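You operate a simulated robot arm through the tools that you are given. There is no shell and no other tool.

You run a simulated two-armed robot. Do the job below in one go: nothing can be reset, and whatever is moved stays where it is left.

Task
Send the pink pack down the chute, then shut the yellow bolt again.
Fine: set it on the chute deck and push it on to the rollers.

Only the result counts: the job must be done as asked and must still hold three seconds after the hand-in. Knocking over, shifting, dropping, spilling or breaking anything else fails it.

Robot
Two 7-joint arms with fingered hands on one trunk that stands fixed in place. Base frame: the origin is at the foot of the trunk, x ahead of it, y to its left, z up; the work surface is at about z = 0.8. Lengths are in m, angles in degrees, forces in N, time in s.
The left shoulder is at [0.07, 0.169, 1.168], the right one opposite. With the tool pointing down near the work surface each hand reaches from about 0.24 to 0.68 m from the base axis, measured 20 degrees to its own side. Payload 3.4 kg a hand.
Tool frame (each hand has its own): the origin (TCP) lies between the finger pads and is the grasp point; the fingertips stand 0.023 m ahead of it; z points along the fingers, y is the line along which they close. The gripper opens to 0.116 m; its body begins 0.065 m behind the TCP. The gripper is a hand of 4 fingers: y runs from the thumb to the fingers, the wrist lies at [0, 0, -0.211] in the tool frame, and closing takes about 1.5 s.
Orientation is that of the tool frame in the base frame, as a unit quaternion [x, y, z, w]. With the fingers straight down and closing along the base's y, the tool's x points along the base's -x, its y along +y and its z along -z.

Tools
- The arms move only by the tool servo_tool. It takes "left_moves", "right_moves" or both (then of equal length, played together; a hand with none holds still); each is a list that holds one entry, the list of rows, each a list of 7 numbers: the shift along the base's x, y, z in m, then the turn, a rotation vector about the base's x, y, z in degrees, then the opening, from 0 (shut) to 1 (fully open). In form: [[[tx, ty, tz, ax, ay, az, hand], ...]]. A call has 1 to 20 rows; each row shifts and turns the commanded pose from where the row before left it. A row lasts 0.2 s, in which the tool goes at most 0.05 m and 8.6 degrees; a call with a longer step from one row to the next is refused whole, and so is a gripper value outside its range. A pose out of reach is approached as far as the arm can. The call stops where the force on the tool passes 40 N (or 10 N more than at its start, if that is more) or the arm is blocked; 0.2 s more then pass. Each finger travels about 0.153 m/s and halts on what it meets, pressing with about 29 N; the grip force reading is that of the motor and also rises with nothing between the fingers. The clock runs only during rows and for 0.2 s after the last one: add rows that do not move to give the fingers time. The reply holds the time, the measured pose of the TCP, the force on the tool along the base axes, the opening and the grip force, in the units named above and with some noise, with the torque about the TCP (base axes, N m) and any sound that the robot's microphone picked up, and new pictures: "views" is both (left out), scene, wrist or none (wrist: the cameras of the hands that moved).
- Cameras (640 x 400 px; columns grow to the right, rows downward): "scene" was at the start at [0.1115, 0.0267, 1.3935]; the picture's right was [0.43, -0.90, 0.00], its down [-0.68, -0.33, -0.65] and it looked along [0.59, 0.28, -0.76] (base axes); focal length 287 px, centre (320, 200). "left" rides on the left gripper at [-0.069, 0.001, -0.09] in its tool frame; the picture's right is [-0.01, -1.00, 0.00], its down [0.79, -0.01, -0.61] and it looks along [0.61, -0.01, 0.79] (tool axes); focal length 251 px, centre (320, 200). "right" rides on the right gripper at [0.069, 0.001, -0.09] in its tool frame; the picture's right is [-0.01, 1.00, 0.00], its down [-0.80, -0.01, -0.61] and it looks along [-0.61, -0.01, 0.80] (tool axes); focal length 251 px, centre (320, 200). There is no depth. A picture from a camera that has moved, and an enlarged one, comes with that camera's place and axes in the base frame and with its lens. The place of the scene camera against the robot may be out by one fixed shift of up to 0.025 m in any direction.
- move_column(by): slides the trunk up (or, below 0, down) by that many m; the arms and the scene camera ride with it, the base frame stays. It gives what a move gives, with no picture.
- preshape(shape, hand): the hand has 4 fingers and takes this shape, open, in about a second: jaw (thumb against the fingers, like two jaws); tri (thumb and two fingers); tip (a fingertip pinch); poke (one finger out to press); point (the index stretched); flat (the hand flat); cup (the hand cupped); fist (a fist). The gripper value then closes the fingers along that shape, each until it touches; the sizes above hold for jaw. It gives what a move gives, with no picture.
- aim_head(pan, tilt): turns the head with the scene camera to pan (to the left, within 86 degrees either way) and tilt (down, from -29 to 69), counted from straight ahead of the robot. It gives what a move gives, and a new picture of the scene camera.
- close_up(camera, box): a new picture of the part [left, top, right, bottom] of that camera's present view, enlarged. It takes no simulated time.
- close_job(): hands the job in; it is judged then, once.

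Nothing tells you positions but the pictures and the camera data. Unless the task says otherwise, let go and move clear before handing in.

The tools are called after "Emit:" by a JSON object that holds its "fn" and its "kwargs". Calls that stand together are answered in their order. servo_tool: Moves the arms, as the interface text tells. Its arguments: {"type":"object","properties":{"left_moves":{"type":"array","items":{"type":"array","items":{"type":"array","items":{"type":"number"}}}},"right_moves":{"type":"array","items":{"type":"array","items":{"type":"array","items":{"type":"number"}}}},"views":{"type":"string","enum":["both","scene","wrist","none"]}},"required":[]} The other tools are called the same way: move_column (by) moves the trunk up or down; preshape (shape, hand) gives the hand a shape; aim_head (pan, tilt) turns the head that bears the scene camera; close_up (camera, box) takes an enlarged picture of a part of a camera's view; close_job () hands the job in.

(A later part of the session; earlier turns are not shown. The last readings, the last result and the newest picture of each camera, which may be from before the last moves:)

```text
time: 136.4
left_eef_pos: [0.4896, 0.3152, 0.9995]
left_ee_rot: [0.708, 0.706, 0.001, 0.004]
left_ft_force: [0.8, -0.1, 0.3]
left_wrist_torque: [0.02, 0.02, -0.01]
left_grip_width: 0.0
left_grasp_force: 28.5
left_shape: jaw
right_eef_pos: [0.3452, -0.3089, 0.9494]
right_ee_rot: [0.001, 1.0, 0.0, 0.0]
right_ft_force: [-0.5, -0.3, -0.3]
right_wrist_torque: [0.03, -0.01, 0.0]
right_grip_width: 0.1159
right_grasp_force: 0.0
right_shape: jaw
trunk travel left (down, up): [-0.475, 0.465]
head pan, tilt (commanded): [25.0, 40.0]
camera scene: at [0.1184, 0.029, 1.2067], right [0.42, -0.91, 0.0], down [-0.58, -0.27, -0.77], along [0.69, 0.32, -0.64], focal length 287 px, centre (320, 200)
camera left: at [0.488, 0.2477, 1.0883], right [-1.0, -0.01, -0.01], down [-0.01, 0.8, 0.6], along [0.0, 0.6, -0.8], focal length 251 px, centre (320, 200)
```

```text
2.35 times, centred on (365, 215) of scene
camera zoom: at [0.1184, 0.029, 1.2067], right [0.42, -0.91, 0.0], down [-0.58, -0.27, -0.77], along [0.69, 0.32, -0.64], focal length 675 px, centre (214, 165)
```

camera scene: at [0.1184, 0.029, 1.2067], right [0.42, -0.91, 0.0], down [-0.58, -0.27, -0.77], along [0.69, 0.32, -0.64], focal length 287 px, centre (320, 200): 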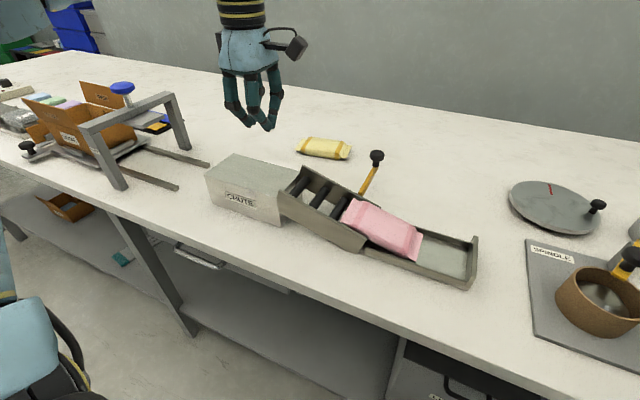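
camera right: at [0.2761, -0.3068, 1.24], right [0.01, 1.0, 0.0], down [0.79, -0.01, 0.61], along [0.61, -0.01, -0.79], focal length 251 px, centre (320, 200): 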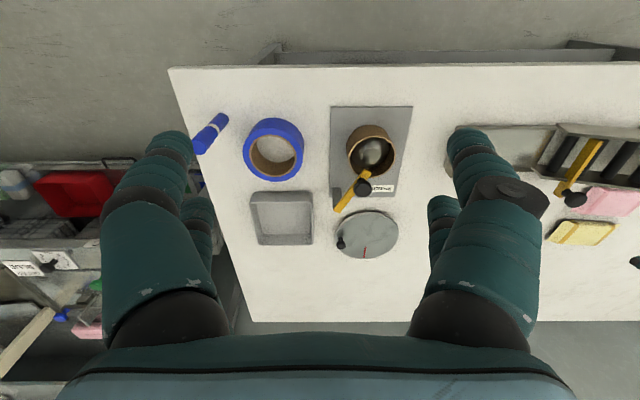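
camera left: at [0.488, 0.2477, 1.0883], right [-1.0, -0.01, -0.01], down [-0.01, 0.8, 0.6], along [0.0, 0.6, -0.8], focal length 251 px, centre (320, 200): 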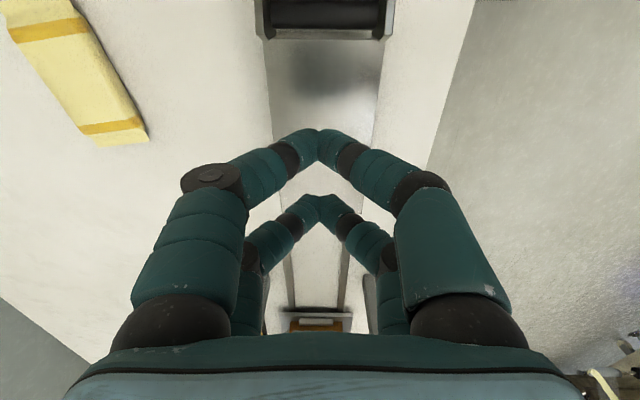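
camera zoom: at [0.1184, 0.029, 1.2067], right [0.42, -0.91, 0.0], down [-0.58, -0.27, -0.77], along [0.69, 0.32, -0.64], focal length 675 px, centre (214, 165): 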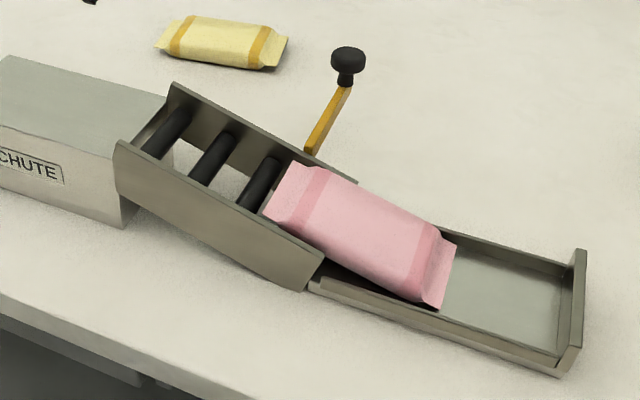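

Emit:
{"fn": "servo_tool", "kwargs": {"left_moves": [[[0, 0, 0, 0, 0, 0, 0.0], [0, 0, 0, 0, 0, 0, 0.0], [0, 0, 0, 0, 0, 0, 0.0], [0, 0, 0, 0, 0, 0, 0.0], [0, 0, 0, 0, 0, 0, 0.0]]], "views": "none"}}

Emit:
{"fn": "close_up", "kwargs": {"camera": "scene", "box": [240, 130, 490, 300]}}

```text
time: 137.6
left_eef_pos: [0.49, 0.3162, 0.9991]
left_ee_rot: [0.708, 0.707, 0.001, 0.004]
left_ft_force: [-0.2, -0.2, -0.4]
left_wrist_torque: [0.03, -0.01, 0.02]
left_grip_width: 0.0002
left_grasp_force: 28.6
left_shape: jaw
right_eef_pos: [0.3444, -0.3089, 0.9487]
right_ee_rot: [0.0, 1.0, 0.001, 0.0]
right_ft_force: [-0.1, 0.3, 0.4]
right_wrist_torque: [0.0, 0.03, -0.03]
right_grip_width: 0.1159
right_grasp_force: 0.1
right_shape: jaw
trunk travel left (down, up): [-0.475, 0.465]
head pan, tilt (commanded): [25.0, 40.0]
```

```text
2.35 times, centred on (365, 215) of scene
camera zoom: at [0.1184, 0.029, 1.2067], right [0.42, -0.91, 0.0], down [-0.58, -0.27, -0.77], along [0.69, 0.32, -0.64], focal length 675 px, centre (214, 165)
```

zoom: 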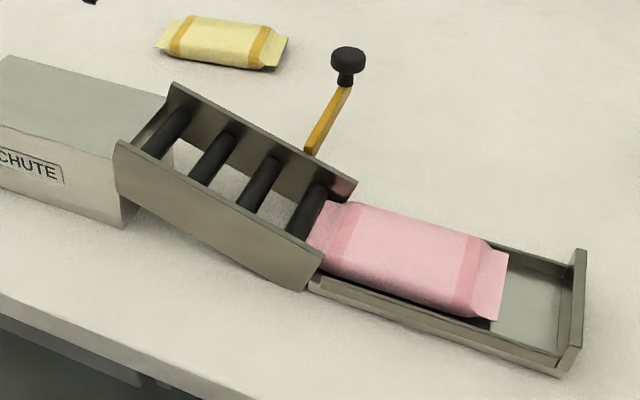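

It keeps sliding into the tray. One more wait until it settles.

Emit:
{"fn": "servo_tool", "kwargs": {"left_moves": [[[0, 0, 0, 0, 0, 0, 0.0], [0, 0, 0, 0, 0, 0, 0.0], [0, 0, 0, 0, 0, 0, 0.0], [0, 0, 0, 0, 0, 0, 0.0], [0, 0, 0, 0, 0, 0, 0.0], [0, 0, 0, 0, 0, 0, 0.0], [0, 0, 0, 0, 0, 0, 0.0], [0, 0, 0, 0, 0, 0, 0.0]]], "views": "none"}}

Emit:
{"fn": "close_up", "kwargs": {"camera": "scene", "box": [240, 130, 490, 300]}}

```text
time: 139.4
left_eef_pos: [0.4875, 0.316, 0.999]
left_ee_rot: [0.708, 0.706, 0.001, 0.003]
left_ft_force: [0.0, -0.2, 1.2]
left_wrist_torque: [0.0, 0.0, 0.03]
left_grip_width: 0.0001
left_grasp_force: 28.3
left_shape: jaw
right_eef_pos: [0.3454, -0.3096, 0.948]
right_ee_rot: [0.001, 1.0, 0.0, 0.0]
right_ft_force: [-1.2, 1.1, 0.5]
right_wrist_torque: [0.01, 0.01, 0.0]
right_grip_width: 0.1159
right_grasp_force: 0.0
right_shape: jaw
trunk travel left (down, up): [-0.475, 0.465]
head pan, tilt (commanded): [25.0, 40.0]
```

```text
2.35 times, centred on (365, 215) of scene
camera zoom: at [0.1184, 0.029, 1.2067], right [0.42, -0.91, 0.0], down [-0.58, -0.27, -0.77], along [0.69, 0.32, -0.64], focal length 675 px, centre (214, 165)
```

zoom: 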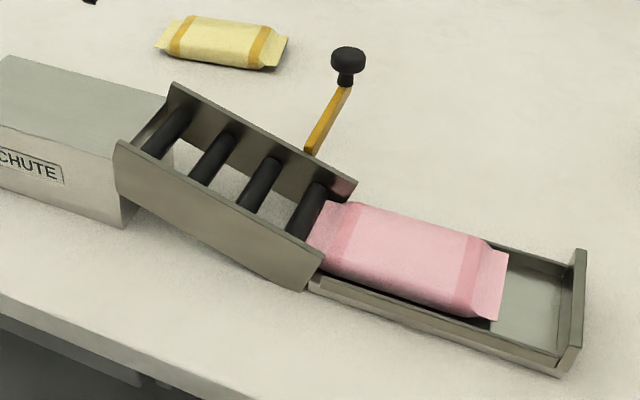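

The pink pack has come to rest in the tray, past the bolt. Now I shut the bolt: I go back to the tilted grasp used before and approach the knob at (0.631, 0.143, 0.889).

Emit:
{"fn": "servo_tool", "kwargs": {"left_moves": [[[0.0105, -0.0138, 0.0, -2.4, -3.45, 0, 0.2], [0.0105, -0.0138, 0.0, -2.4, -3.45, 0, 0.45], [0.0105, -0.0138, 0.0, -2.4, -3.45, 0, 0.45], [0.0105, -0.0138, 0.0, -2.4, -3.45, 0, 0.45], [0.0105, -0.0138, 0.0, -2.4, -3.45, 0, 0.45], [0.0105, -0.0138, 0.0, -2.4, -3.45, 0, 0.45], [0.0105, -0.0138, 0.0, -2.4, -3.45, 0, 0.45], [0.0105, -0.0138, 0.0, -2.4, -3.45, 0, 0.45], [0.0105, -0.0138, 0.0, -2.4, -3.45, 0, 0.45], [0.0105, -0.0138, -0.005, 0, 0, 0, 0.45], [0, 0, 0, 0, 0, 0, 0.45]]], "views": "both"}}

```text
time: 141.8
left_eef_pos: [0.5897, 0.1762, 0.9934]
left_ee_rot: [0.668, 0.667, 0.059, 0.324]
left_ft_force: [0.5, 0.0, 0.3]
left_wrist_torque: [0.0, -0.03, 0.0]
left_grip_width: 0.0518
left_grasp_force: 0.0
left_shape: jaw
right_eef_pos: [0.3439, -0.308, 0.9497]
right_ee_rot: [0.001, 1.0, -0.001, 0.0]
right_ft_force: [0.2, -0.3, -0.3]
right_wrist_torque: [0.01, 0.03, 0.0]
right_grip_width: 0.116
right_grasp_force: 0.0
right_shape: jaw
trunk travel left (down, up): [-0.475, 0.465]
head pan, tilt (commanded): [25.0, 40.0]
camera scene: at [0.118, 0.0294, 1.2067], right [0.42, -0.91, 0.0], down [-0.58, -0.27, -0.77], along [0.69, 0.32, -0.64], focal length 287 px, centre (320, 200)
camera left: at [0.5385, 0.145, 1.0885], right [-0.85, -0.11, -0.51], down [-0.23, 0.95, 0.19], along [0.46, 0.28, -0.84], focal length 251 px, centre (320, 200)
```

scene: 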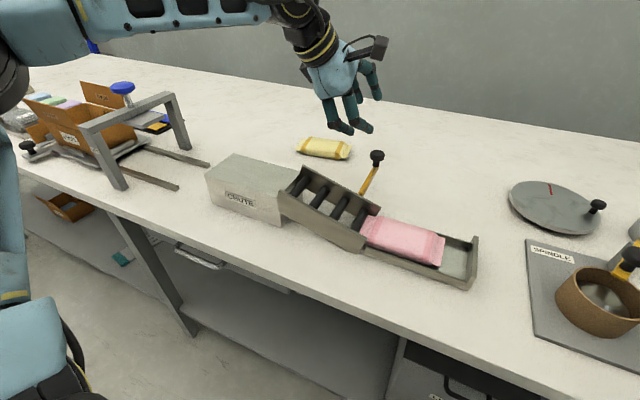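
left: 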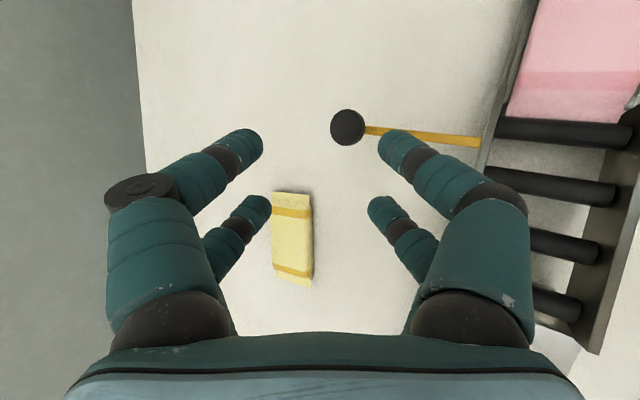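

The knob reads (0.631, 0.143), as expected. I approach it along the finger axis.

Emit:
{"fn": "servo_tool", "kwargs": {"left_moves": [[[0.0023, 0.0018, -0.031, 0, 0, 0, 0.45], [0.0076, -0.0053, -0.0118, 0, 0, 0, 0.45], [0.0076, -0.0053, -0.0118, 0, 0, 0, 0.45], [0.0076, -0.0053, -0.0118, 0, 0, 0, 0.45], [0.0076, -0.0053, -0.0118, 0, 0, 0, 0.45], [0.0074, -0.0052, -0.0119, 0, 0, 0, 0.45], [0, 0, 0, 0, 0, 0, 0.45]]], "views": "both"}}

Emit:
{"fn": "close_up", "kwargs": {"camera": "left", "box": [220, 90, 480, 270]}}

```text
time: 143.4
left_eef_pos: [0.6313, 0.1529, 0.9034]
left_ee_rot: [0.669, 0.667, 0.058, 0.323]
left_ft_force: [0.5, -0.5, 0.3]
left_wrist_torque: [-0.04, -0.02, -0.02]
left_grip_width: 0.0518
left_grasp_force: 0.0
left_shape: jaw
right_eef_pos: [0.3443, -0.3086, 0.9495]
right_ee_rot: [0.001, 1.0, 0.0, 0.0]
right_ft_force: [-0.2, 0.1, -0.1]
right_wrist_torque: [-0.03, 0.01, 0.03]
right_grip_width: 0.1159
right_grasp_force: 0.1
right_shape: jaw
trunk travel left (down, up): [-0.475, 0.465]
head pan, tilt (commanded): [25.0, 40.0]
camera scene: at [0.1181, 0.0289, 1.2067], right [0.42, -0.91, 0.0], down [-0.58, -0.27, -0.77], along [0.69, 0.32, -0.64], focal length 287 px, centre (320, 200)
camera left: at [0.5793, 0.1208, 0.9979], right [-0.85, -0.11, -0.51], down [-0.23, 0.95, 0.19], along [0.46, 0.28, -0.84], focal length 251 px, centre (320, 200)
```

scene: 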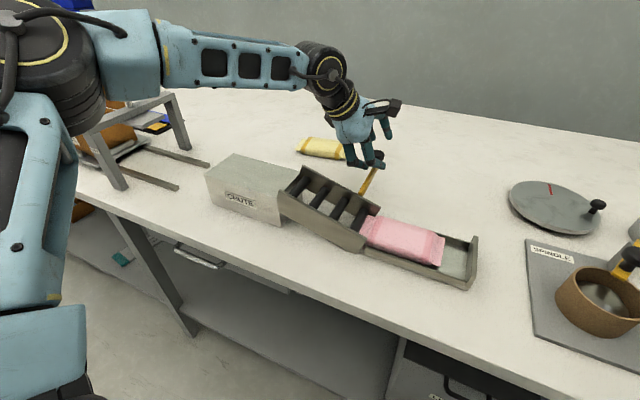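
left: 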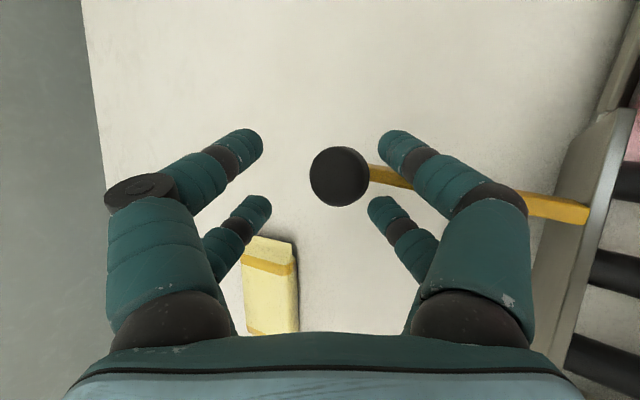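

```text
2.22 times, centred on (350, 180) of left
camera zoom: at [0.5793, 0.1208, 0.9979], right [-0.85, -0.11, -0.51], down [-0.23, 0.95, 0.19], along [0.46, 0.28, -0.84], focal length 559 px, centre (253, 244)
```

zoom: 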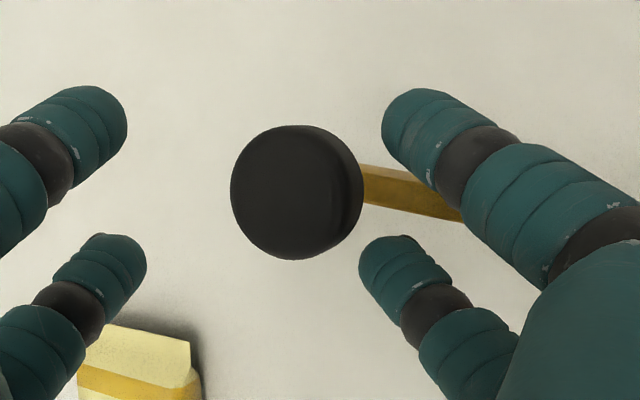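

The knob is centred between the finger pairs but slightly to the thumb side. I shift 5 mm toward -x and close.

Emit:
{"fn": "servo_tool", "kwargs": {"left_moves": [[[-0.005, -0.001, -0.001, 0, 0, 0, 0.45], [0, 0, 0, 0, 0, 0, 0.3], [0, 0, 0, 0, 0, 0, 0.15], [0, 0, 0, 0, 0, 0, 0.0], [0, 0, 0, 0, 0, 0, 0.0], [0, 0, 0, 0, 0, 0, 0.0]]], "views": "both"}}

```text
time: 144.8
left_eef_pos: [0.6266, 0.1515, 0.9037]
left_ee_rot: [0.668, 0.668, 0.059, 0.323]
left_ft_force: [1.1, 1.4, 1.2]
left_wrist_torque: [0.08, -0.07, 0.1]
left_grip_width: 0.0019
left_grasp_force: 29.0
left_shape: jaw
right_eef_pos: [0.3438, -0.3084, 0.9482]
right_ee_rot: [0.001, 1.0, 0.0, 0.0]
right_ft_force: [-0.1, -0.1, -0.9]
right_wrist_torque: [-0.02, 0.0, 0.0]
right_grip_width: 0.1162
right_grasp_force: 0.2
right_shape: jaw
trunk travel left (down, up): [-0.475, 0.465]
head pan, tilt (commanded): [25.0, 40.0]
camera scene: at [0.1183, 0.0292, 1.2067], right [0.42, -0.91, 0.0], down [-0.58, -0.27, -0.77], along [0.69, 0.32, -0.64], focal length 287 px, centre (320, 200)
camera left: at [0.5744, 0.1195, 0.9976], right [-0.85, -0.11, -0.51], down [-0.23, 0.95, 0.19], along [0.46, 0.28, -0.84], focal length 251 px, centre (320, 200)
```

scene: 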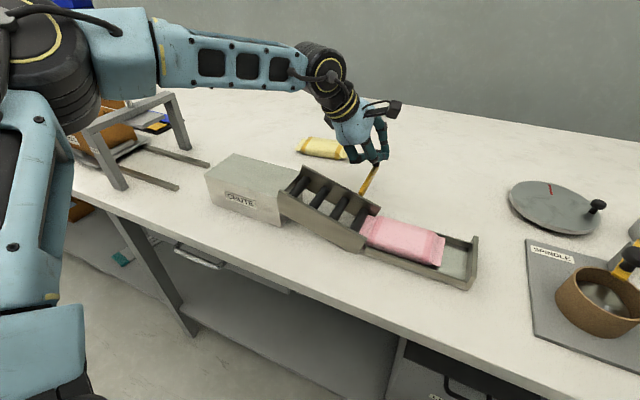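
left: 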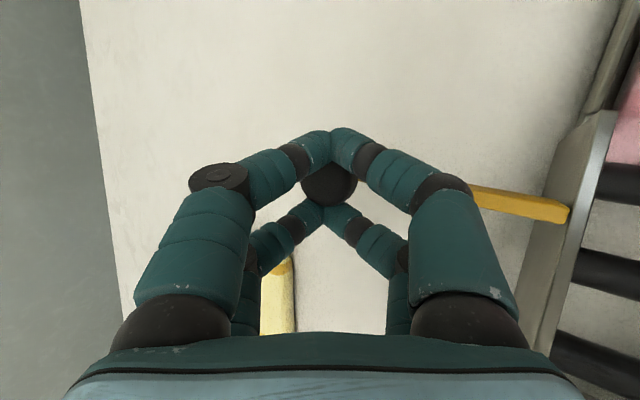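

Caged with almost no load. I push the bolt back toward -x, easing the tilt from 38° to 20° on the way, as before.

Emit:
{"fn": "servo_tool", "kwargs": {"left_moves": [[[-0.006, 0, 0, 0, 0, 0, 0.0], [-0.009, -0.0005, 0.0003, 2.05, 2.95, 0, 0.0], [-0.009, -0.0005, 0.0003, 2.05, 2.95, 0, 0.0], [-0.009, -0.0005, 0.0003, 2.05, 2.95, 0, 0.0], [0, 0, 0, 0, 0, 0, 0.0]]], "views": "both"}}

```text
time: 146.0
left_eef_pos: [0.5929, 0.1495, 0.9039]
left_ee_rot: [0.688, 0.686, 0.043, 0.235]
left_ft_force: [0.9, 3.1, 0.4]
left_wrist_torque: [-0.38, -0.18, -0.16]
left_grip_width: 0.0016
left_grasp_force: 29.2
left_shape: jaw
right_eef_pos: [0.3442, -0.3086, 0.949]
right_ee_rot: [0.0, 1.0, -0.001, 0.0]
right_ft_force: [0.8, -0.1, -0.3]
right_wrist_torque: [0.01, -0.01, 0.01]
right_grip_width: 0.1156
right_grasp_force: 0.0
right_shape: jaw
trunk travel left (down, up): [-0.475, 0.465]
head pan, tilt (commanded): [25.0, 40.0]
camera scene: at [0.1183, 0.0298, 1.2067], right [0.42, -0.91, 0.0], down [-0.58, -0.27, -0.77], along [0.69, 0.32, -0.64], focal length 287 px, centre (320, 200)
camera left: at [0.5563, 0.1075, 1.0022], right [-0.92, -0.06, -0.38], down [-0.19, 0.93, 0.33], along [0.33, 0.37, -0.87], focal length 251 px, centre (320, 200)
```

scene: 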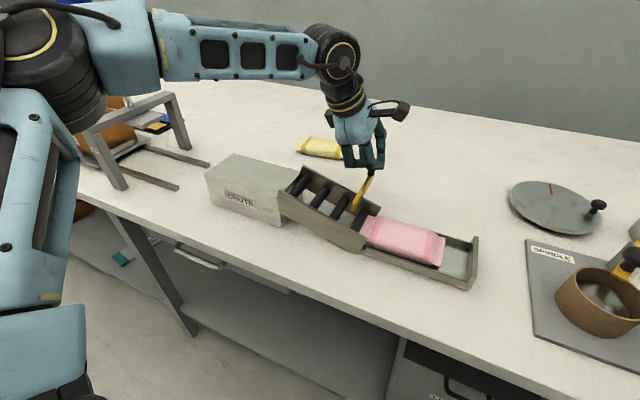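
left: 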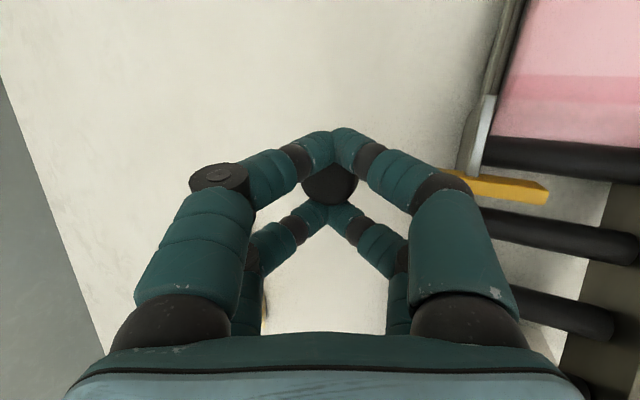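

Emit:
{"fn": "servo_tool", "kwargs": {"left_moves": [[[-0.009, -0.0005, 0.0003, 2.05, 2.95, 0, 0.0], [-0.009, -0.0005, 0.0003, 2.05, 2.95, 0, 0.0], [-0.008, 0, 0, 0, 0, 0, 0.0], [-0.008, 0, 0, 0, 0, 0, 0.0], [0, 0, 0, 0, 0, 0, 0.0]]], "views": "both"}}

```text
time: 147.2
left_eef_pos: [0.5588, 0.1484, 0.9047]
left_ee_rot: [0.696, 0.696, 0.031, 0.176]
left_ft_force: [0.0, 5.2, 11.4]
left_wrist_torque: [-0.52, -0.2, -0.15]
left_grip_width: 0.0018
left_grasp_force: 29.0
left_shape: jaw
right_eef_pos: [0.3435, -0.3081, 0.9497]
right_ee_rot: [0.0, 1.0, -0.001, 0.0]
right_ft_force: [0.1, 0.9, -1.1]
right_wrist_torque: [0.02, 0.0, -0.03]
right_grip_width: 0.1162
right_grasp_force: 0.0
right_shape: jaw
trunk travel left (down, up): [-0.475, 0.465]
head pan, tilt (commanded): [25.0, 40.0]
camera scene: at [0.1167, 0.0299, 1.2069], right [0.42, -0.91, 0.0], down [-0.58, -0.27, -0.77], along [0.69, 0.32, -0.64], focal length 287 px, centre (320, 200)
camera left: at [0.5319, 0.0993, 1.003], right [-0.96, -0.04, -0.29], down [-0.16, 0.9, 0.41], along [0.24, 0.44, -0.87], focal length 251 px, centre (320, 200)
```

scene: 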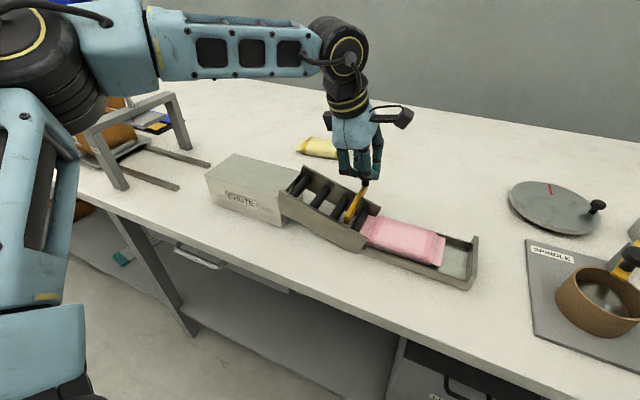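
left: 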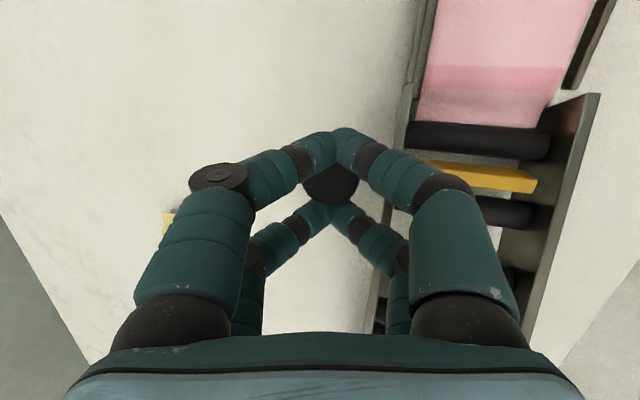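

About 1 cm to go. I ease up 2 mm to relieve the vertical load and push the rest until it stops.

Emit:
{"fn": "servo_tool", "kwargs": {"left_moves": [[[0, -0.001, 0.002, 0, 0, 0, 0.0], [-0.005, 0, 0, 0, 0, 0, 0.0], [-0.004, 0, 0, 0, 0, 0, 0.0], [0, 0, 0, 0, 0, 0, 0.0]]], "views": "none"}}

Emit:
{"fn": "servo_tool", "kwargs": {"left_moves": [[[-0.003, 0, 0, 0, 0, 0, 0.0], [0, 0, 0, 0, 0, 0, 0.0]]], "views": "both"}}

```text
time: 148.2
left_eef_pos: [0.5517, 0.148, 0.9055]
left_ee_rot: [0.697, 0.695, 0.031, 0.173]
left_ft_force: [-0.6, 7.6, -0.8]
left_wrist_torque: [-0.41, -0.16, -0.21]
left_grip_width: 0.0019
left_grasp_force: 29.2
left_shape: jaw
right_eef_pos: [0.3456, -0.3074, 0.9499]
right_ee_rot: [0.0, 1.0, 0.0, -0.001]
right_ft_force: [-0.2, -0.4, -0.3]
right_wrist_torque: [0.01, 0.02, 0.02]
right_grip_width: 0.1161
right_grasp_force: 0.1
right_shape: jaw
trunk travel left (down, up): [-0.475, 0.465]
head pan, tilt (commanded): [25.0, 40.0]
```

```text
time: 148.8
left_eef_pos: [0.5492, 0.1493, 0.9055]
left_ee_rot: [0.697, 0.695, 0.03, 0.175]
left_ft_force: [1.0, 8.0, -3.4]
left_wrist_torque: [-0.36, -0.18, -0.18]
left_grip_width: 0.0018
left_grasp_force: 29.2
left_shape: jaw
right_eef_pos: [0.3452, -0.3064, 0.9481]
right_ee_rot: [0.001, 1.0, -0.001, -0.001]
right_ft_force: [0.3, 0.0, -1.2]
right_wrist_torque: [0.0, 0.01, 0.03]
right_grip_width: 0.1158
right_grasp_force: 0.1
right_shape: jaw
trunk travel left (down, up): [-0.475, 0.465]
head pan, tilt (commanded): [25.0, 40.0]
camera scene: at [0.119, 0.0309, 1.2065], right [0.42, -0.91, 0.0], down [-0.58, -0.27, -0.77], along [0.69, 0.32, -0.64], focal length 287 px, centre (320, 200)
camera left: at [0.5216, 0.0994, 1.0032], right [-0.96, -0.04, -0.28], down [-0.16, 0.9, 0.41], along [0.24, 0.44, -0.87], focal length 251 px, centre (320, 200)
```

scene: 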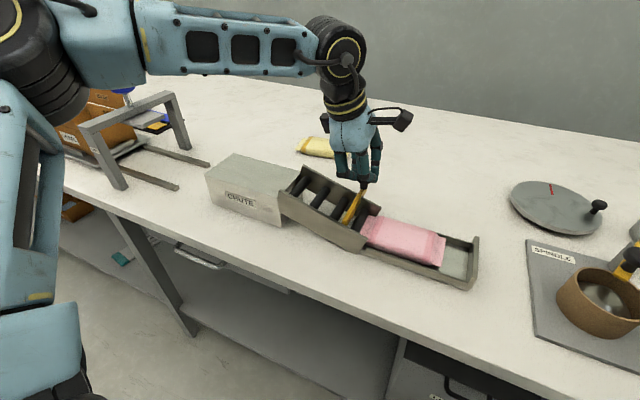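
left: 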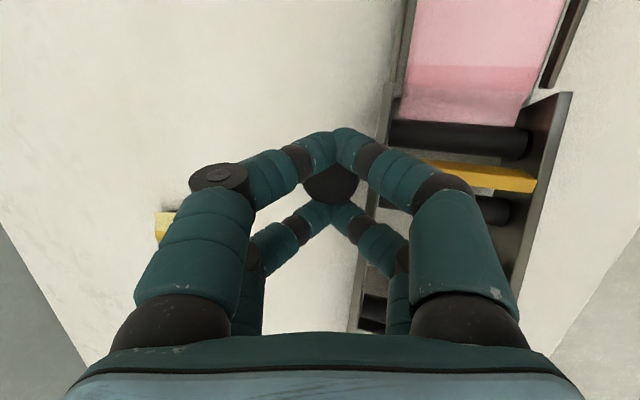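

Almost no x force yet, so the stop is not reached. I push a few millimetres more until I feel it.

Emit:
{"fn": "servo_tool", "kwargs": {"left_moves": [[[-0.003, 0, 0, 0, 0, 0, 0.0], [0, 0, 0, 0, 0, 0, 0.0]]], "views": "none"}}

Emit:
{"fn": "servo_tool", "kwargs": {"left_moves": [[[-0.003, 0, 0, 0, 0, 0, 0.0], [0, 0, 0, 0, 0, 0, 0.0]]], "views": "wrist"}}

```text
time: 149.4
left_eef_pos: [0.5464, 0.1491, 0.9057]
left_ee_rot: [0.697, 0.695, 0.032, 0.175]
left_ft_force: [14.2, 9.7, 3.3]
left_wrist_torque: [-0.42, -0.47, -0.09]
left_grip_width: 0.0018
left_grasp_force: 29.1
left_shape: jaw
right_eef_pos: [0.3457, -0.3082, 0.9491]
right_ee_rot: [0.001, 1.0, -0.002, -0.001]
right_ft_force: [0.4, 0.0, -0.1]
right_wrist_torque: [0.0, -0.02, 0.03]
right_grip_width: 0.116
right_grasp_force: 0.1
right_shape: jaw
trunk travel left (down, up): [-0.475, 0.465]
head pan, tilt (commanded): [25.0, 40.0]
```

```text
time: 150.0
left_eef_pos: [0.546, 0.1478, 0.9051]
left_ee_rot: [0.696, 0.696, 0.031, 0.174]
left_ft_force: [23.3, 8.2, 7.7]
left_wrist_torque: [-0.47, -0.66, -0.06]
left_grip_width: 0.001
left_grasp_force: 29.4
left_shape: jaw
right_eef_pos: [0.3479, -0.3079, 0.9471]
right_ee_rot: [0.001, 1.0, 0.0, -0.002]
right_ft_force: [0.0, -0.9, 0.0]
right_wrist_torque: [-0.01, 0.02, 0.0]
right_grip_width: 0.1157
right_grasp_force: 0.0
right_shape: jaw
trunk travel left (down, up): [-0.475, 0.465]
head pan, tilt (commanded): [25.0, 40.0]
camera left: at [0.5187, 0.0995, 1.0031], right [-0.96, -0.04, -0.28], down [-0.16, 0.9, 0.41], along [0.24, 0.43, -0.87], focal length 251 px, centre (320, 200)
```

left: 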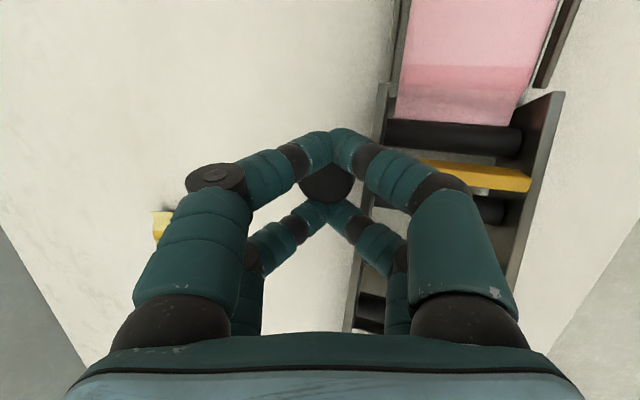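

The bolt is against its stop (23 N). I relax the load, open, and back off along the finger axis.

Emit:
{"fn": "servo_tool", "kwargs": {"left_moves": [[[0.0025, 0, 0, 0, 0, 0, 0.0], [0, 0, 0, 0, 0, 0, 0.12], [0, 0, 0, 0, 0, 0, 0.25], [0, 0, 0, 0, 0, 0, 0.38], [0, 0, 0, 0, 0, 0, 0.38], [-0.003, 0.0025, 0.012, 0, 0, 0, 0.38], [-0.005, 0.0035, 0.017, 0, 0, 0, 0.38], [-0.006, 0.004, 0.02, 0, 0, 0, 0.38], [0, 0.005, 0.03, 0, 0, 0, 0.38], [0, 0, 0, 0, 0, 0, 0.38]]], "views": "both"}}

Emit:
{"fn": "close_up", "kwargs": {"camera": "scene", "box": [270, 130, 490, 290]}}

Emit:
{"fn": "close_up", "kwargs": {"camera": "left", "box": [260, 0, 640, 240]}}

```text
time: 152.2
left_eef_pos: [0.5313, 0.1629, 0.986]
left_ee_rot: [0.696, 0.696, 0.031, 0.174]
left_ft_force: [0.0, -0.6, 0.8]
left_wrist_torque: [-0.04, -0.02, 0.01]
left_grip_width: 0.0437
left_grasp_force: 0.1
left_shape: jaw
right_eef_pos: [0.3452, -0.3081, 0.948]
right_ee_rot: [0.001, 1.0, 0.0, 0.0]
right_ft_force: [-0.2, -1.2, 0.5]
right_wrist_torque: [0.0, -0.01, 0.01]
right_grip_width: 0.1158
right_grasp_force: 0.1
right_shape: jaw
trunk travel left (down, up): [-0.475, 0.465]
head pan, tilt (commanded): [25.0, 40.0]
camera scene: at [0.1187, 0.0291, 1.2066], right [0.42, -0.91, 0.0], down [-0.58, -0.27, -0.77], along [0.69, 0.32, -0.64], focal length 287 px, centre (320, 200)
camera left: at [0.5032, 0.1131, 1.084], right [-0.96, -0.04, -0.28], down [-0.16, 0.9, 0.41], along [0.24, 0.44, -0.87], focal length 251 px, centre (320, 200)
```

scene: 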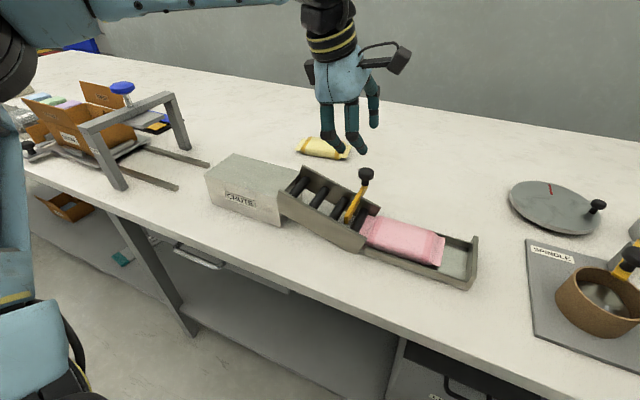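
left: 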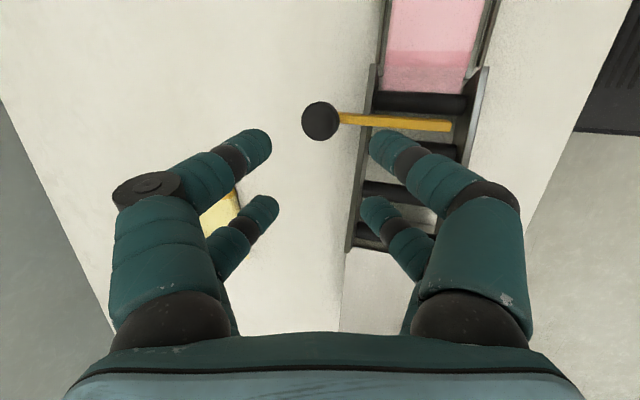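

```text
2.50 times, centred on (380, 210) of scene
camera zoom: at [0.1187, 0.0291, 1.2066], right [0.42, -0.91, 0.0], down [-0.58, -0.27, -0.77], along [0.69, 0.32, -0.64], focal length 717 px, centre (170, 175)
```

zoom: 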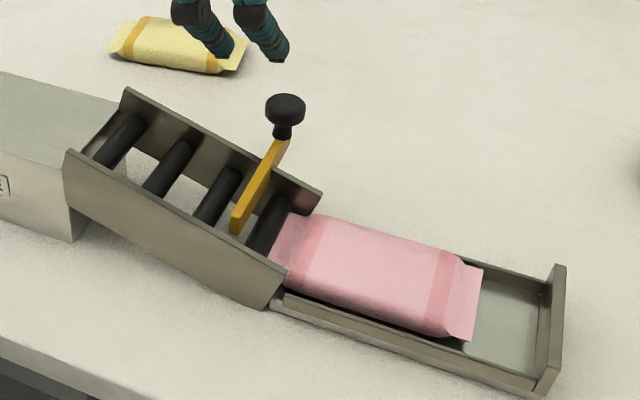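

```text
1.67 times, centred on (450, 120) of left
camera zoom: at [0.5032, 0.1131, 1.084], right [-0.96, -0.04, -0.28], down [-0.16, 0.9, 0.41], along [0.24, 0.44, -0.87], focal length 419 px, centre (103, 333)
```

zoom: 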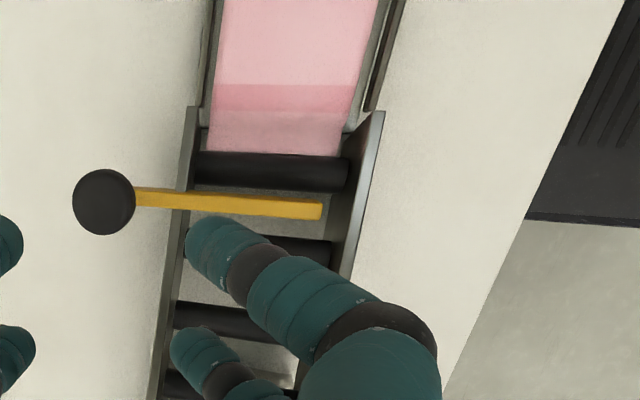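

The bolt bar is still about 1 cm short of its original place (tip at x 0.46 instead of 0.45); opening the fingers must have dragged it back. I will go down again with the fingers open around the knob and push it with the far pair only, then leave without closing.

Emit:
{"fn": "servo_tool", "kwargs": {"left_moves": [[[0.005, -0.003, -0.018, 0, 0, 0, 0.42], [0.005, -0.0035, -0.018, 0, 0, 0, 0.42], [0.005, -0.0035, -0.017, 0, 0, 0, 0.42], [0.0047, -0.0033, -0.0155, 0, 0, 0, 0.42], [0.0045, -0.003, -0.0135, 0, 0, 0, 0.42], [0, 0, 0, 0, 0, 0, 0.42]]], "views": "wrist"}}

Emit:
{"fn": "close_up", "kwargs": {"camera": "left", "box": [220, 80, 580, 290]}}

```text
time: 153.6
left_eef_pos: [0.5553, 0.145, 0.9042]
left_ee_rot: [0.696, 0.696, 0.031, 0.174]
left_ft_force: [0.9, 0.6, 0.8]
left_wrist_torque: [-0.01, -0.02, 0.02]
left_grip_width: 0.0482
left_grasp_force: 0.0
left_shape: jaw
right_eef_pos: [0.3429, -0.3096, 0.9498]
right_ee_rot: [0.0, 1.0, 0.0, -0.001]
right_ft_force: [-0.4, 0.4, 0.0]
right_wrist_torque: [-0.03, -0.02, -0.01]
right_grip_width: 0.1158
right_grasp_force: 0.1
right_shape: jaw
trunk travel left (down, up): [-0.475, 0.465]
head pan, tilt (commanded): [25.0, 40.0]
camera left: at [0.5271, 0.0961, 1.0027], right [-0.96, -0.04, -0.28], down [-0.16, 0.9, 0.41], along [0.24, 0.44, -0.87], focal length 251 px, centre (320, 200)
```

left: 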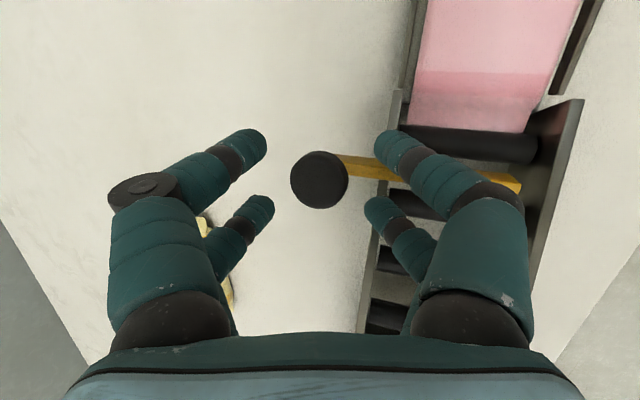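

```text
1.78 times, centred on (400, 185) of left
camera zoom: at [0.5271, 0.0961, 1.0027], right [-0.96, -0.04, -0.28], down [-0.16, 0.9, 0.41], along [0.24, 0.44, -0.87], focal length 447 px, centre (178, 227)
```

zoom: 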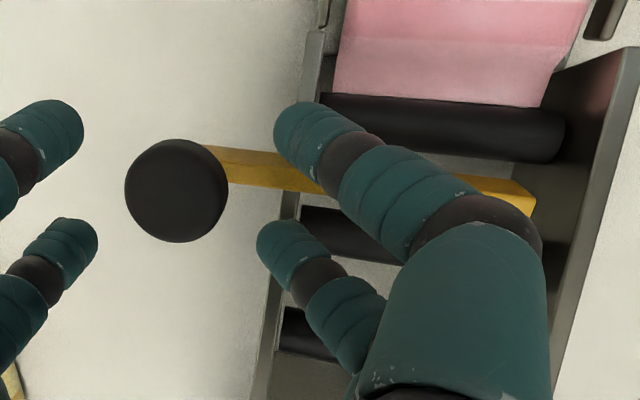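

With this tilt the far fingertips sit too high on the knob. Instead I will go to its far side with shut fingers and push it -x from there, so nothing can drag it back.

Emit:
{"fn": "servo_tool", "kwargs": {"left_moves": [[[-0.0042, 0.003, 0.0141, 0, 0, 0, 0.42], [-0.0042, 0.003, 0.0141, 0, 0, 0, 0.42], [-0.0042, 0.003, 0.0141, 0, 0, 0, 0.42], [0.005, 0, 0.015, -1.4, -2.05, 0, 0.3], [0.015, -0.003, 0, -1.4, -2.05, 0, 0.1], [0.015, -0.003, 0, 0, 0, 0, 0.0], [0.015, -0.003, 0, 0, 0, 0, 0.0], [0, 0, 0, 0, 0, 0, 0.0]]], "views": "both"}}

```text
time: 155.4
left_eef_pos: [0.5926, 0.1462, 0.9618]
left_ee_rot: [0.691, 0.689, 0.041, 0.216]
left_ft_force: [-0.7, -0.2, -0.6]
left_wrist_torque: [-0.01, 0.02, -0.01]
left_grip_width: 0.0001
left_grasp_force: 29.5
left_shape: jaw
right_eef_pos: [0.3441, -0.3087, 0.9493]
right_ee_rot: [0.001, 1.0, 0.0, 0.0]
right_ft_force: [-1.4, 0.4, 0.0]
right_wrist_torque: [-0.01, 0.0, 0.04]
right_grip_width: 0.1159
right_grasp_force: 0.1
right_shape: jaw
trunk travel left (down, up): [-0.475, 0.465]
head pan, tilt (commanded): [25.0, 40.0]
camera scene: at [0.1179, 0.0289, 1.2067], right [0.42, -0.91, 0.0], down [-0.58, -0.27, -0.77], along [0.69, 0.32, -0.64], focal length 287 px, centre (320, 200)
camera left: at [0.558, 0.1013, 1.0596], right [-0.93, -0.05, -0.35], down [-0.18, 0.92, 0.35], along [0.3, 0.39, -0.87], focal length 251 px, centre (320, 200)
```

scene: 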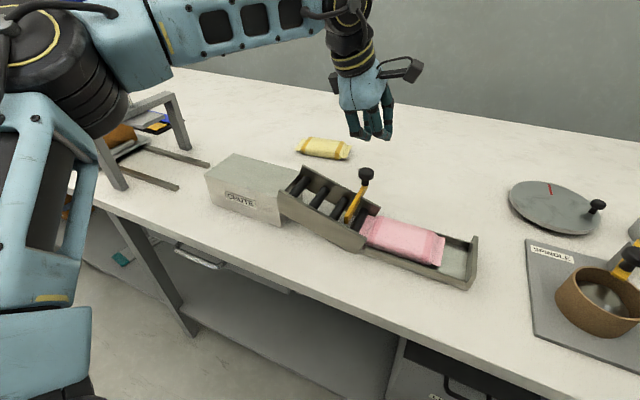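
left: 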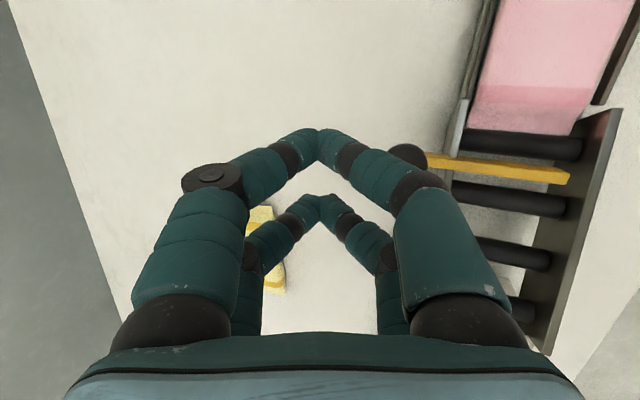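

Emit:
{"fn": "servo_tool", "kwargs": {"left_moves": [[[0.006, -0.002, -0.015, 0, 0, 0, 0.0], [0, -0.001, -0.018, 0, 0, 0, 0.0], [0, 0, -0.016, 0, 0, 0, 0.0], [0, 0, -0.009, 0, 0, 0, 0.0], [0, 0, 0, 0, 0, 0, 0.0]]], "views": "both"}}

```text
time: 156.6
left_eef_pos: [0.5986, 0.1423, 0.9025]
left_ee_rot: [0.691, 0.689, 0.04, 0.215]
left_ft_force: [0.1, -0.4, -0.5]
left_wrist_torque: [-0.01, -0.04, 0.0]
left_grip_width: 0.0
left_grasp_force: 28.2
left_shape: jaw
right_eef_pos: [0.3439, -0.3093, 0.9491]
right_ee_rot: [0.001, 1.0, 0.0, -0.001]
right_ft_force: [-0.7, 0.5, 0.7]
right_wrist_torque: [0.03, -0.01, 0.02]
right_grip_width: 0.1157
right_grasp_force: 0.1
right_shape: jaw
trunk travel left (down, up): [-0.475, 0.465]
head pan, tilt (commanded): [25.0, 40.0]
camera scene: at [0.1184, 0.0289, 1.2067], right [0.42, -0.91, 0.0], down [-0.58, -0.27, -0.77], along [0.69, 0.32, -0.64], focal length 287 px, centre (320, 200)
camera left: at [0.5637, 0.0984, 1.0003], right [-0.94, -0.05, -0.35], down [-0.18, 0.92, 0.35], along [0.3, 0.39, -0.87], focal length 251 px, centre (320, 200)
```

scene: 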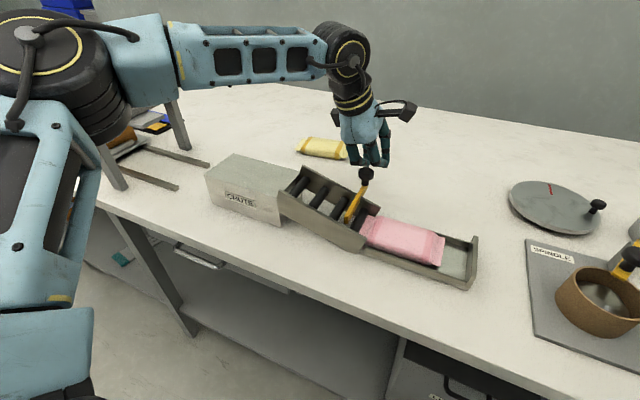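
left: 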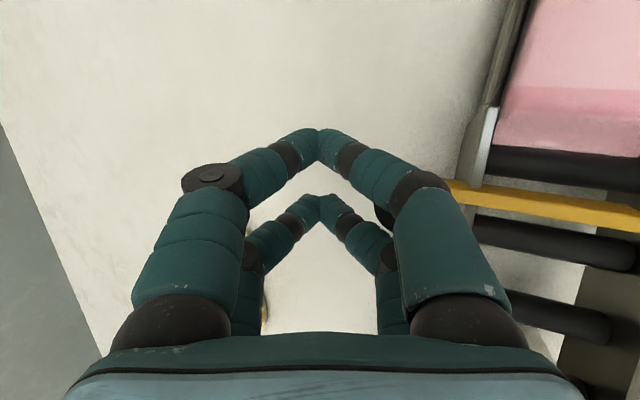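

Positioned on the knob's far side. I push toward -x in small steps until the stop.

Emit:
{"fn": "servo_tool", "kwargs": {"left_moves": [[[-0.005, 0, 0, 0, 0, 0, 0.0], [-0.005, 0, 0, 0, 0, 0, 0.0], [-0.005, 0, 0, 0, 0, 0, 0.0], [0, 0, 0, 0, 0, 0, 0.0]]], "views": "wrist"}}

Emit:
{"fn": "servo_tool", "kwargs": {"left_moves": [[[-0.004, 0, 0, 0, 0, 0, 0.0], [-0.003, 0, 0, 0, 0, 0, 0.0], [0, 0, 0, 0, 0, 0, 0.0]]], "views": "wrist"}}

```text
time: 157.6
left_eef_pos: [0.5838, 0.143, 0.9028]
left_ee_rot: [0.691, 0.689, 0.04, 0.214]
left_ft_force: [-0.1, 0.9, 0.1]
left_wrist_torque: [0.04, 0.0, -0.05]
left_grip_width: 0.0003
left_grasp_force: 28.6
left_shape: jaw
right_eef_pos: [0.3449, -0.308, 0.9488]
right_ee_rot: [0.001, 1.0, 0.0, 0.0]
right_ft_force: [0.5, 0.1, 0.8]
right_wrist_torque: [0.02, -0.03, 0.0]
right_grip_width: 0.1157
right_grasp_force: 0.0
right_shape: jaw
trunk travel left (down, up): [-0.475, 0.465]
head pan, tilt (commanded): [25.0, 40.0]
camera left: at [0.5486, 0.0985, 1.0012], right [-0.94, -0.05, -0.35], down [-0.18, 0.92, 0.35], along [0.3, 0.39, -0.87], focal length 251 px, centre (320, 200)
```

left: 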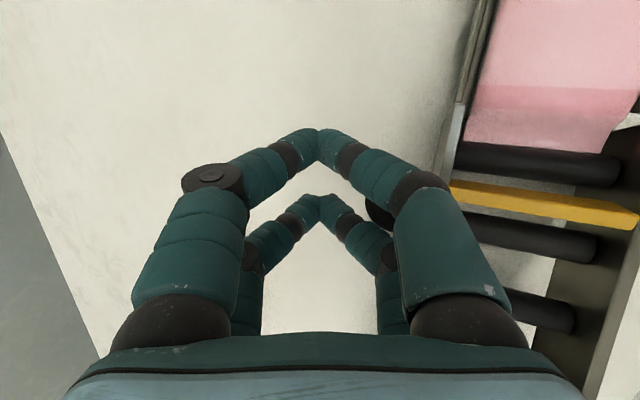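

```text
time: 158.4
left_eef_pos: [0.5774, 0.1438, 0.9029]
left_ee_rot: [0.691, 0.689, 0.04, 0.217]
left_ft_force: [9.7, 8.2, 7.0]
left_wrist_torque: [0.19, 0.02, -0.24]
left_grip_width: 0.0
left_grasp_force: 28.9
left_shape: jaw
right_eef_pos: [0.3455, -0.3078, 0.9483]
right_ee_rot: [0.0, 1.0, 0.0, -0.001]
right_ft_force: [0.6, -0.3, 0.3]
right_wrist_torque: [0.02, -0.01, 0.03]
right_grip_width: 0.1159
right_grasp_force: 0.1
right_shape: jaw
trunk travel left (down, up): [-0.475, 0.465]
head pan, tilt (commanded): [25.0, 40.0]
camera left: at [0.5431, 0.0996, 1.0004], right [-0.93, -0.05, -0.35], down [-0.18, 0.92, 0.35], along [0.3, 0.39, -0.87], focal length 251 px, centre (320, 200)
```

left: 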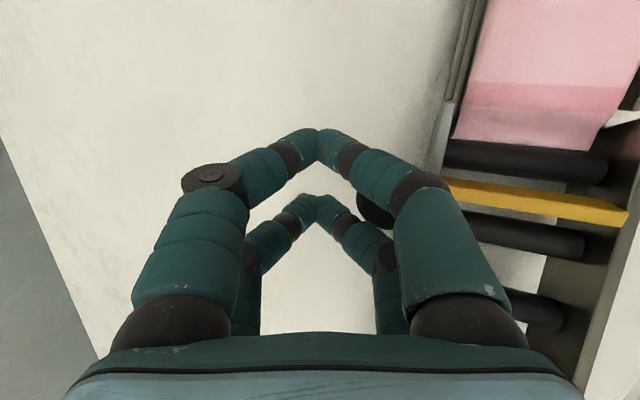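

Emit:
{"fn": "servo_tool", "kwargs": {"left_moves": [[[-0.003, 0, 0, 0, 0, 0, 0.0], [0, 0, 0, 0, 0, 0, 0.0]]], "views": "none"}}

Emit:
{"fn": "servo_tool", "kwargs": {"left_moves": [[[-0.003, 0, 0, 0, 0, 0, 0.0], [0, 0, 0, 0, 0, 0, 0.0]]], "views": "wrist"}}

```text
time: 159.0
left_eef_pos: [0.5737, 0.144, 0.9013]
left_ee_rot: [0.69, 0.69, 0.038, 0.216]
left_ft_force: [5.5, 8.7, 2.0]
left_wrist_torque: [0.13, -0.01, -0.2]
left_grip_width: 0.0001
left_grasp_force: 29.5
left_shape: jaw
right_eef_pos: [0.3454, -0.3076, 0.9489]
right_ee_rot: [0.001, 1.0, -0.001, -0.001]
right_ft_force: [0.0, -1.0, -0.9]
right_wrist_torque: [0.01, 0.03, -0.02]
right_grip_width: 0.1159
right_grasp_force: 0.1
right_shape: jaw
trunk travel left (down, up): [-0.475, 0.465]
head pan, tilt (commanded): [25.0, 40.0]
```

```text
time: 159.6
left_eef_pos: [0.5717, 0.1448, 0.9021]
left_ee_rot: [0.69, 0.689, 0.039, 0.217]
left_ft_force: [9.3, 9.9, 4.9]
left_wrist_torque: [0.15, -0.05, -0.26]
left_grip_width: 0.0
left_grasp_force: 29.3
left_shape: jaw
right_eef_pos: [0.3453, -0.308, 0.9491]
right_ee_rot: [0.0, 1.0, -0.001, -0.001]
right_ft_force: [0.0, 0.5, -0.5]
right_wrist_torque: [0.01, 0.01, -0.01]
right_grip_width: 0.1158
right_grasp_force: 0.0
right_shape: jaw
trunk travel left (down, up): [-0.475, 0.465]
head pan, tilt (commanded): [25.0, 40.0]
camera left: at [0.5367, 0.0997, 1.0003], right [-0.94, -0.05, -0.35], down [-0.18, 0.92, 0.35], along [0.3, 0.39, -0.87], focal length 251 px, centre (320, 200)
```

left: 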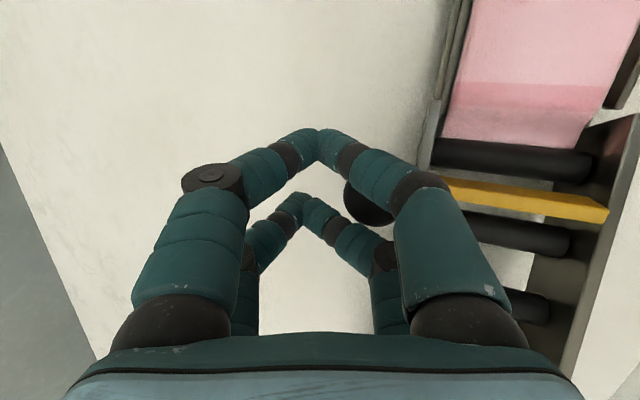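

The knob is catching only one finger pair. I back off slightly, shift 4 mm in +y to centre it, and push again.

Emit:
{"fn": "servo_tool", "kwargs": {"left_moves": [[[0.012, 0, 0, 0, 0, 0, 0.0], [0, 0.004, -0.001, 0, 0, 0, 0.0], [0, 0, 0, 0, 0, 0, 0.0]]], "views": "wrist"}}

Emit:
{"fn": "close_up", "kwargs": {"camera": "left", "box": [260, 90, 640, 330]}}

```text
time: 160.4
left_eef_pos: [0.5808, 0.146, 0.9023]
left_ee_rot: [0.691, 0.689, 0.039, 0.215]
left_ft_force: [0.7, -0.2, 0.2]
left_wrist_torque: [0.04, 0.04, 0.0]
left_grip_width: 0.0
left_grasp_force: 29.6
left_shape: jaw
right_eef_pos: [0.3453, -0.3088, 0.9471]
right_ee_rot: [0.001, 1.0, 0.0, 0.0]
right_ft_force: [0.0, 0.1, -0.9]
right_wrist_torque: [0.01, 0.01, 0.03]
right_grip_width: 0.1157
right_grasp_force: 0.1
right_shape: jaw
trunk travel left (down, up): [-0.475, 0.465]
head pan, tilt (commanded): [25.0, 40.0]
camera left: at [0.5474, 0.1019, 0.9998], right [-0.94, -0.05, -0.35], down [-0.18, 0.92, 0.35], along [0.3, 0.39, -0.87], focal length 251 px, centre (320, 200)
```

left: 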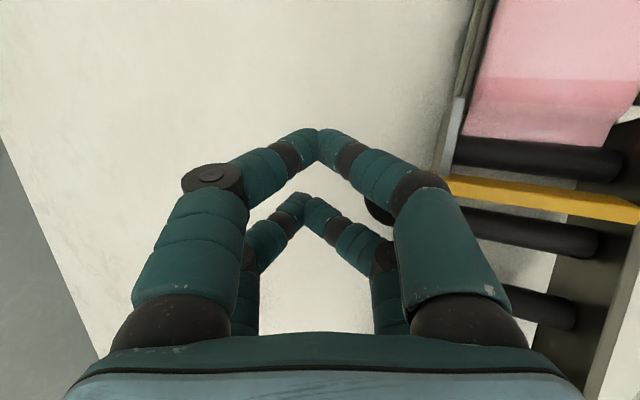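

```text
1.67 times, centred on (450, 210) of left
camera zoom: at [0.5474, 0.1019, 0.9998], right [-0.94, -0.05, -0.35], down [-0.18, 0.92, 0.35], along [0.3, 0.39, -0.87], focal length 419 px, centre (103, 183)
```

zoom: 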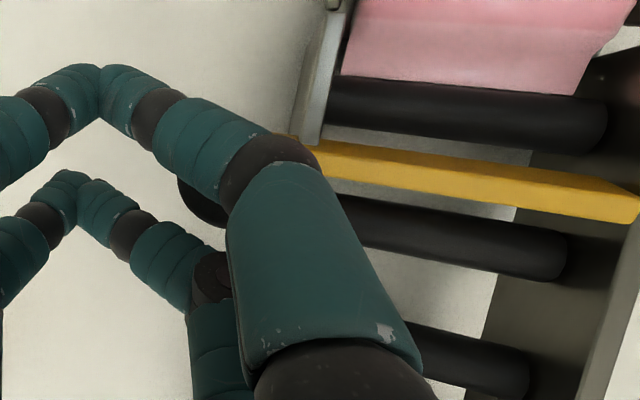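

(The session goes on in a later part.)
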